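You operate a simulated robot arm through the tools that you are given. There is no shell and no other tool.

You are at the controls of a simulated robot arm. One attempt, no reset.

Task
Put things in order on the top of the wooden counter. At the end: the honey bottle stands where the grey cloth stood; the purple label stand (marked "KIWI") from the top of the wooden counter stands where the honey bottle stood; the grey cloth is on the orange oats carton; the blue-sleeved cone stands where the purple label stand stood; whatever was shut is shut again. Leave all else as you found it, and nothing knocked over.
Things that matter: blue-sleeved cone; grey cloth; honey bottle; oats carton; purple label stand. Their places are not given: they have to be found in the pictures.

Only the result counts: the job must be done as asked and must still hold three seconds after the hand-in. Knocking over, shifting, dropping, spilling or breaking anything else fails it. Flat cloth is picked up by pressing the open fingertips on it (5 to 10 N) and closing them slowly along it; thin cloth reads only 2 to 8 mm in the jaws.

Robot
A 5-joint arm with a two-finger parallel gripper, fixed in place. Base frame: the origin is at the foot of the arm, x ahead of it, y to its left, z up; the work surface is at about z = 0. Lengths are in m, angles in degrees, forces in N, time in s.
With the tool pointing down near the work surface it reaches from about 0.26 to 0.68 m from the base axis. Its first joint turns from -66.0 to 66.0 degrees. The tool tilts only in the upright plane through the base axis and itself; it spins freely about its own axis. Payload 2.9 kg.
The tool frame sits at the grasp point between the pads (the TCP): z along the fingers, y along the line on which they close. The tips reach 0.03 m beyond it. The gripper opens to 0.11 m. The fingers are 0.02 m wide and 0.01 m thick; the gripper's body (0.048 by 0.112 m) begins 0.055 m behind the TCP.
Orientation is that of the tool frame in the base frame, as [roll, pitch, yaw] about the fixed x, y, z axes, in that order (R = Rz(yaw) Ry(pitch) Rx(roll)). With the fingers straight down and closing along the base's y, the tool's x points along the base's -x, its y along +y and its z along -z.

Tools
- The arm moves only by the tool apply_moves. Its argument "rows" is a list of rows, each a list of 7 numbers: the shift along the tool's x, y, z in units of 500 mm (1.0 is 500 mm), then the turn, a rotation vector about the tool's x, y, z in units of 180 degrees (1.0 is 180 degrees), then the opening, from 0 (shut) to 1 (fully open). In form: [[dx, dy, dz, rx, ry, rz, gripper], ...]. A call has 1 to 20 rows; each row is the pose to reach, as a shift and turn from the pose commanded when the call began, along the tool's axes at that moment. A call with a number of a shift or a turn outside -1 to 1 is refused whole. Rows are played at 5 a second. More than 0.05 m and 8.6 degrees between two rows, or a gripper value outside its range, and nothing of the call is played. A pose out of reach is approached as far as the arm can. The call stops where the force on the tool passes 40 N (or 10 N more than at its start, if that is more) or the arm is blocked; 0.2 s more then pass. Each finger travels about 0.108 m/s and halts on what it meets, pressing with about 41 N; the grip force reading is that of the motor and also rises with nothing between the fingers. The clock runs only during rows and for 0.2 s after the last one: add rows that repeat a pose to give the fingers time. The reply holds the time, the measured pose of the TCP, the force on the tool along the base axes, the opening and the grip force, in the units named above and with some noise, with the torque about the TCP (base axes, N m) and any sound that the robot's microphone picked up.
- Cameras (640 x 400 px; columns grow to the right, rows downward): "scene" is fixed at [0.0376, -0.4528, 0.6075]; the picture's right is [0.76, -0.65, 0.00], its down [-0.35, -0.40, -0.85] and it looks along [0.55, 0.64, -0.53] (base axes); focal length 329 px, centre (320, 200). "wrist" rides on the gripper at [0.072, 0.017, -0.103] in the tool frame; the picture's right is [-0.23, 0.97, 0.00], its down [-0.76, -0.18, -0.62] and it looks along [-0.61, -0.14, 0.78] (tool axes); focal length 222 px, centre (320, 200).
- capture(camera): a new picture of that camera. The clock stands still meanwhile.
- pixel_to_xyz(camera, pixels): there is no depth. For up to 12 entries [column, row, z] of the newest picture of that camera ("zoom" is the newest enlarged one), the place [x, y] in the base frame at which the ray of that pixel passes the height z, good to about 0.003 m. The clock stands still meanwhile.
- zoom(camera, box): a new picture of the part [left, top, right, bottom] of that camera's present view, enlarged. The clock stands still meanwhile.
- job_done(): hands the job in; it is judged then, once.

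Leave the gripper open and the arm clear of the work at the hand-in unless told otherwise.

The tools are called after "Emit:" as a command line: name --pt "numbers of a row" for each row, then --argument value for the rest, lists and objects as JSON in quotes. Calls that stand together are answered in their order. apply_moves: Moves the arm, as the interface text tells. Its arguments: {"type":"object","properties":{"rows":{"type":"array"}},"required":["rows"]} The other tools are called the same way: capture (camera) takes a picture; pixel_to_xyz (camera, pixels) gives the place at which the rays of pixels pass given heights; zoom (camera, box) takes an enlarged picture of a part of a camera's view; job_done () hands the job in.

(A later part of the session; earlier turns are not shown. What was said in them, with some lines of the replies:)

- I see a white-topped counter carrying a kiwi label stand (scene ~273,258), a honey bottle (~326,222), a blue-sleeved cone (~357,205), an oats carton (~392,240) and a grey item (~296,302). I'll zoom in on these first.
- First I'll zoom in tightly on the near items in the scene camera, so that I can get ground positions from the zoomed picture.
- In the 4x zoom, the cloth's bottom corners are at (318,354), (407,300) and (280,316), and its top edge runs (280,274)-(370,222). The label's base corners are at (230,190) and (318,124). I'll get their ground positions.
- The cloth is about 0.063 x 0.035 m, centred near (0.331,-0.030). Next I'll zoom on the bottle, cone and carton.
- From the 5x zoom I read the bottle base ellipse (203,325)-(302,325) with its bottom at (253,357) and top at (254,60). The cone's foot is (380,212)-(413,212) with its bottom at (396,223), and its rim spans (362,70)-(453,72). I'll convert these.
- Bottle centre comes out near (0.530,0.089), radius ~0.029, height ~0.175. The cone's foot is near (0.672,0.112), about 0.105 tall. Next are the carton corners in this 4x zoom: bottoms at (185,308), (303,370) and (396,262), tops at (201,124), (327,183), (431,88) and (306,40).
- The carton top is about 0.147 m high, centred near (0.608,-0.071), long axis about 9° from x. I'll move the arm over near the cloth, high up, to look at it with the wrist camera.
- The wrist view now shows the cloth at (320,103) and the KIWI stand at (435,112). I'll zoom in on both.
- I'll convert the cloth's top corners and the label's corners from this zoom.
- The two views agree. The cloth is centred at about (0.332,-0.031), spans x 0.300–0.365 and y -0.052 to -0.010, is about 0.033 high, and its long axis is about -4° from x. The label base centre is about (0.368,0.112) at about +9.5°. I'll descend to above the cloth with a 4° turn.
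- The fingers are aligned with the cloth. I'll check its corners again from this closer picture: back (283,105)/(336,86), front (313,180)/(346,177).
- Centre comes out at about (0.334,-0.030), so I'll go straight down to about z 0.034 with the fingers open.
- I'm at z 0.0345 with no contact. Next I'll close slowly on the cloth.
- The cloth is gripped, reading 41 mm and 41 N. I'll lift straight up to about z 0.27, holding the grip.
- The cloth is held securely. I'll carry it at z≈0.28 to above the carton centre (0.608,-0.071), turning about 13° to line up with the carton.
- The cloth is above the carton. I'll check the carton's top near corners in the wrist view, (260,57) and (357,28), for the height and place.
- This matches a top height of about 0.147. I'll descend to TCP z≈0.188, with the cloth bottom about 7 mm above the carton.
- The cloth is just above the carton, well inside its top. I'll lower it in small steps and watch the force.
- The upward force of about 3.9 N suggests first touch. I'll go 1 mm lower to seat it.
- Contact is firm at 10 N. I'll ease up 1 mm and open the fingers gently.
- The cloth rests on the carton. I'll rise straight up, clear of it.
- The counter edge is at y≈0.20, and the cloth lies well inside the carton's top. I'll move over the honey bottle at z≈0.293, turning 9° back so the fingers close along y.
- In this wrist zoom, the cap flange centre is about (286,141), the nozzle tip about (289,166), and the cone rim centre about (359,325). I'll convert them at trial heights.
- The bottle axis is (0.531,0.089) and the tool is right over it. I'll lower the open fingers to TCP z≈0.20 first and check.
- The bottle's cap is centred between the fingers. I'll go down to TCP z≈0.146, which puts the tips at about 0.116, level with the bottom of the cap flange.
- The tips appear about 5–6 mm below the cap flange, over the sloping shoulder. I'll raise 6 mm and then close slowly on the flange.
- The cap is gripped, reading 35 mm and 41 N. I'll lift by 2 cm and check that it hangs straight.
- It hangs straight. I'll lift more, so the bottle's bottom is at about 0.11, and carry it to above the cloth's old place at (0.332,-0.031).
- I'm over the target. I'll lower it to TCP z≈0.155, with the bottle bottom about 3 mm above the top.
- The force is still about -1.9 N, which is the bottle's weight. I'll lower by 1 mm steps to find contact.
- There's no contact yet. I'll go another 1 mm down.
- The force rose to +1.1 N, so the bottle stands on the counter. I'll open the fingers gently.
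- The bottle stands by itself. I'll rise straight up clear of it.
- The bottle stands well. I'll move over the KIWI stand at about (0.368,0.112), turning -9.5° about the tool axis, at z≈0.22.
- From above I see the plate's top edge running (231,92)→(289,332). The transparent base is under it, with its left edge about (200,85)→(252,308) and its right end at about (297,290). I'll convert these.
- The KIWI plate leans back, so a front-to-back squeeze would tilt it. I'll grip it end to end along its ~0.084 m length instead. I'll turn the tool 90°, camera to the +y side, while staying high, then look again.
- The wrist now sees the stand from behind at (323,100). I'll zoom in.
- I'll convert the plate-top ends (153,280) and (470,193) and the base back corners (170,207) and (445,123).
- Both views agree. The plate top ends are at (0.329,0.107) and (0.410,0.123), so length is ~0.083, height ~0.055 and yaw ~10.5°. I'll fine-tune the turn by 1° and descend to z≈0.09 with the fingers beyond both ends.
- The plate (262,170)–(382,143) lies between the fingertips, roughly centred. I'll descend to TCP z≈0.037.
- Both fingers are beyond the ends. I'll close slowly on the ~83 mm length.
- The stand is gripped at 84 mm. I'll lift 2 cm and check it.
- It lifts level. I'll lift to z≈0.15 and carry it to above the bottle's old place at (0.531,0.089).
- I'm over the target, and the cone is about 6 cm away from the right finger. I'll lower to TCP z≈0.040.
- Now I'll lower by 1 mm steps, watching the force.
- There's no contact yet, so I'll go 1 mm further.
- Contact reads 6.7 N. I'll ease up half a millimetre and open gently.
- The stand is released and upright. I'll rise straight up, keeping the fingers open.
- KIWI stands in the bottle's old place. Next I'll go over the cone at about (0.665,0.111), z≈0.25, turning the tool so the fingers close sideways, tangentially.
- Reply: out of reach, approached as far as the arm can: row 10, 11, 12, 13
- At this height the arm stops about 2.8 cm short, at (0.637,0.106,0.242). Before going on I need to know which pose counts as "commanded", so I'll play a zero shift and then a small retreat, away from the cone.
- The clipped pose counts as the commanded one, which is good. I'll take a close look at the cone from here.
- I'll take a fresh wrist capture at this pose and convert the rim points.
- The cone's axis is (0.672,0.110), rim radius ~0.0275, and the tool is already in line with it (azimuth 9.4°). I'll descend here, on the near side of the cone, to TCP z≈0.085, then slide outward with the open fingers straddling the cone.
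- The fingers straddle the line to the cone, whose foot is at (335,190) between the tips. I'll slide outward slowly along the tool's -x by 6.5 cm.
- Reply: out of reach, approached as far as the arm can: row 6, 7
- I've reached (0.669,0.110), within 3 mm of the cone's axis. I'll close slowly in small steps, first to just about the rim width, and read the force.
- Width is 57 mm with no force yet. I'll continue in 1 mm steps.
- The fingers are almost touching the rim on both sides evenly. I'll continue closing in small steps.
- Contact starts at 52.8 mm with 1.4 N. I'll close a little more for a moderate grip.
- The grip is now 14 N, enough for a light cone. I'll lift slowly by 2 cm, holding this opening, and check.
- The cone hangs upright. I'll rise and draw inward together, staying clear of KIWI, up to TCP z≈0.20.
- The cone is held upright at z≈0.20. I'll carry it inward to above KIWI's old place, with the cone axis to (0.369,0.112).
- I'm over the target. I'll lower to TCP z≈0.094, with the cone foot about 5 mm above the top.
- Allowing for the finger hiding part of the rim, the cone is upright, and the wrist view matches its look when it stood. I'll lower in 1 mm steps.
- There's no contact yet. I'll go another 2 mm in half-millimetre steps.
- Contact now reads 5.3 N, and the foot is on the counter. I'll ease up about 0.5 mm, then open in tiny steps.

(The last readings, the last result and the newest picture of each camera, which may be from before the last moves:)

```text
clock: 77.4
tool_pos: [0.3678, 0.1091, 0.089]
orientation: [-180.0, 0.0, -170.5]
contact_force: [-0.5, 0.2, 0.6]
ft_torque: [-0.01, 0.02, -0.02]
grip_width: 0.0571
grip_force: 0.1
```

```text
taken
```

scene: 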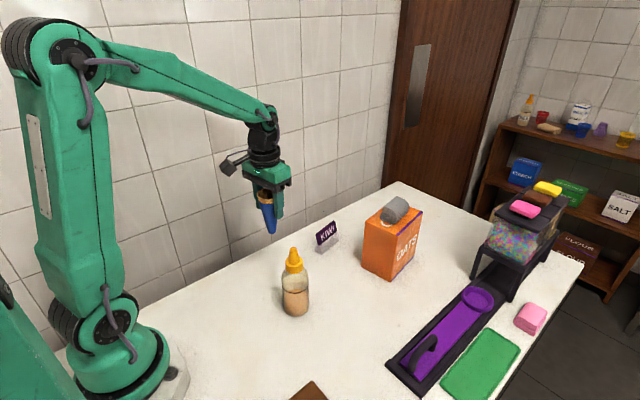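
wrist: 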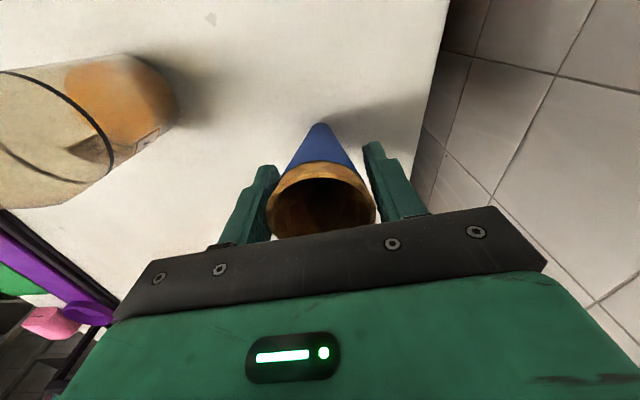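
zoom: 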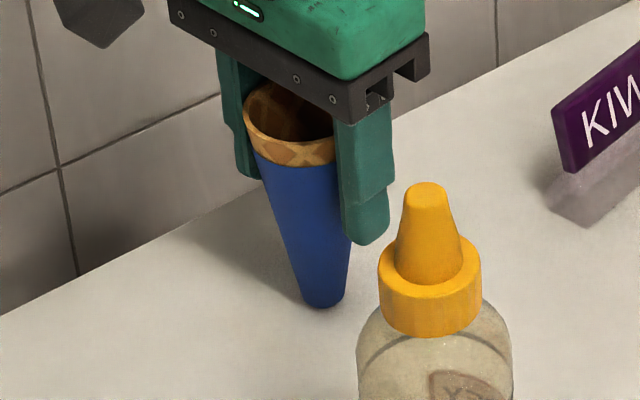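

The cone stands on its own between the open fingers. I'll open wider and rise straight up.

Emit:
apply_moves --pt "0 0 0 0 0 0 0.65" --pt "0 0 0 0 0 0 0.8" --pt "0 0 0 0 0 0 0.95" --pt "0 0 -0.01 0 0 0 1" --pt "0 0 -0.04 0 0 0 1" --pt "0 0 -0.09 0 0 0 1" --pt "0 0 -0.16 0 0 0 1" --pt "0 0 -0.24 0 0 0 1" --pt "0 0 -0.32 0 0 0 1" --pt "0 0 -0.4 0 0 0 1" --pt "0 0 -0.4 0 0 0 1"

Emit:
capture --camera "scene"

Emit:
capture --camera "wrist"

```text
clock: 79.8
tool_pos: [0.3662, 0.1068, 0.2881]
orientation: [180.0, -0.1, -170.6]
contact_force: [0.4, -0.1, -0.4]
ft_torque: [-0.03, -0.03, 0.01]
grip_width: 0.1099
grip_force: 0.1
```

```text
taken
```

scene: 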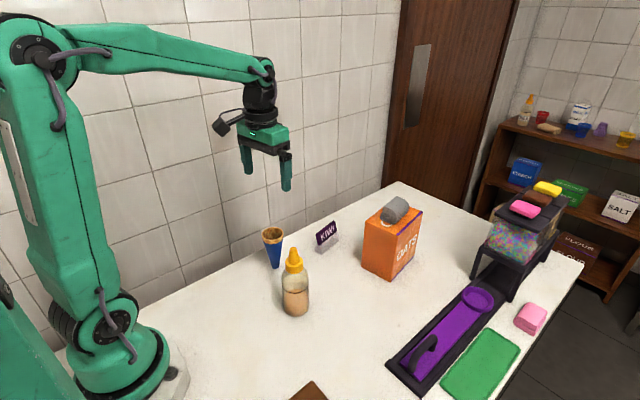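

```text
taken
```

wrist: 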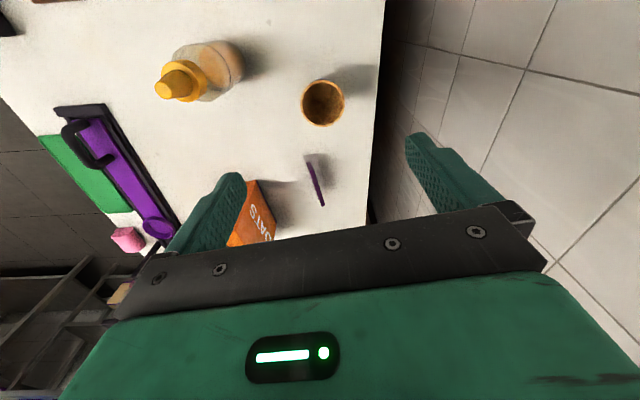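

Everything stands. I'll check the final positions with the scene camera: a zoom on cone, bottle and KIWI, then conversion.

Emit:
zoom --camera "scene" --box '[250, 215, 350, 325]'

```text
3.64 times, centred on (300, 270) of scene
```

zoom: 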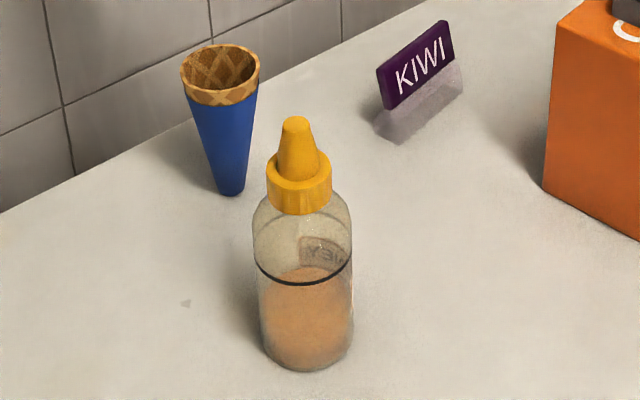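

I read the cone foot at (232,190), the bottle base sides at (263,348)/(352,345) with its front at (308,372), and the KIWI base corners at (400,143), (462,94) and (376,128). I'll convert them.

Emit:
pixel_to_xyz --camera "zoom" --pixels '[[232, 188, 0], [232, 195, 0], [220, 68, 0.105], [263, 346, 0], [352, 344, 0], [308, 372, 0], [400, 143, 0], [462, 94, 0], [376, 128, 0], [544, 188, 0], [638, 240, 0]]'

Emit:
pixel_to_xyz --camera "wrist" --pixels '[[322, 103, 0.106], [311, 155, 0.055], [322, 205, 0.055], [177, 80, 0.17], [240, 65, 0.0]]'

```text
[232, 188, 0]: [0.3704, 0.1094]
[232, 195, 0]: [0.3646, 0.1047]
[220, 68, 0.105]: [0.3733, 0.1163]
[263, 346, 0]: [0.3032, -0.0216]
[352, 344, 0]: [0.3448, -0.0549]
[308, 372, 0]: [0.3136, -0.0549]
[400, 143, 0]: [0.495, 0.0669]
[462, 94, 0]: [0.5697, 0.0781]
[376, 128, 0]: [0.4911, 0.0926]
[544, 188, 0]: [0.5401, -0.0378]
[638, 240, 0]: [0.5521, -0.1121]
```

```text
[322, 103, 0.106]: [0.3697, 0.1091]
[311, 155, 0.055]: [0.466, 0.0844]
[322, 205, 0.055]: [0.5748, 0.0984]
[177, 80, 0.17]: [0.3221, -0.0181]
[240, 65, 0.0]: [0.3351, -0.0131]
```

All placements check out: cone foot at (0.369,0.110), KIWI centre about (0.530,0.086), bottle about (0.331,-0.033), carton unmoved. I'll rise a little more so the arm is well clear, and take a last look at the cloth and the whole scene.

Emit:
apply_moves --pt "0 0 -0.04 0 0 0 1" --pt "0 0 -0.08 0 0 0 1" --pt "0 0 -0.08 0 0 0 1" --pt "0 0 -0.08 0 0 0 1"

Emit:
zoom --camera "scene" --box '[340, 170, 460, 290]'

Emit:
capture --camera "scene"

```text
clock: 80.8
tool_pos: [0.3671, 0.1071, 0.327]
orientation: [180.0, 0.0, -170.4]
contact_force: [0.2, 0.6, 0.1]
ft_torque: [-0.01, 0.01, 0.0]
grip_width: 0.1099
grip_force: 0.1
```

```text
3.33 times, centred on (400, 230) of scene
```

zoom: 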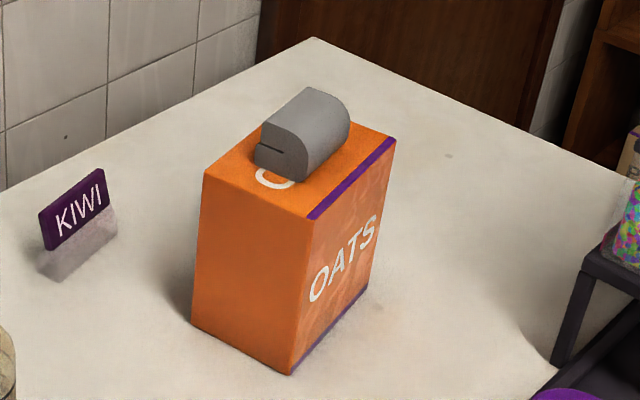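

```text
taken
```

scene: 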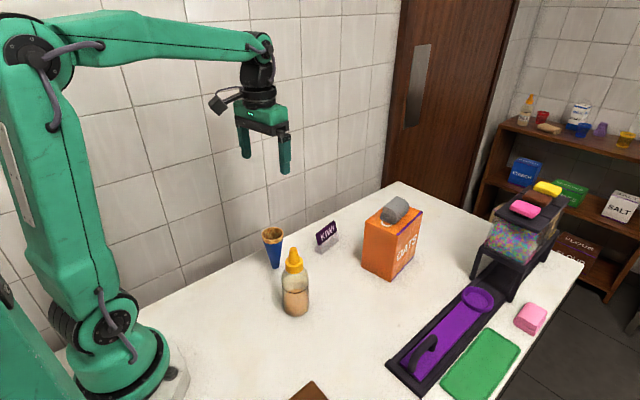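

The cloth lies on the oats carton, the honey bottle stands at the cloth's old place, KIWI at the bottle's, and the cone at KIWI's. Everything is upright, nothing else has moved, and nothing was opened. The gripper is open and clear, so I'm handing in.

Emit:
job_done

```text
The job is handed in.
```

I put all four items in their new places and handed the job in. The hand-in reply gave no verdict, so I don't know yet whether it passed.

| Item | Now | Check against target |
|---|---|---|
| Grey cloth | On top of the oats carton | Well inside the top face |
| Honey bottle | Where the cloth stood | About (0.331, -0.033); cloth was at (0.332, -0.031) |
| Purple KIWI stand | Where the bottle stood | About (0.530, 0.086); bottle was at (0.530, 0.089) |
| Blue-sleeved cone | Where the KIWI stand stood | About (0.369, 0.110); stand was at (0.369, 0.112) |

These positions come from the camera pictures, which are good to about 3 mm. In the last pictures everything was upright. The carton had not moved, and nothing else in the scene view looked disturbed. I did not open anything, so nothing needed shutting. The gripper is open and the arm is well above the counter.
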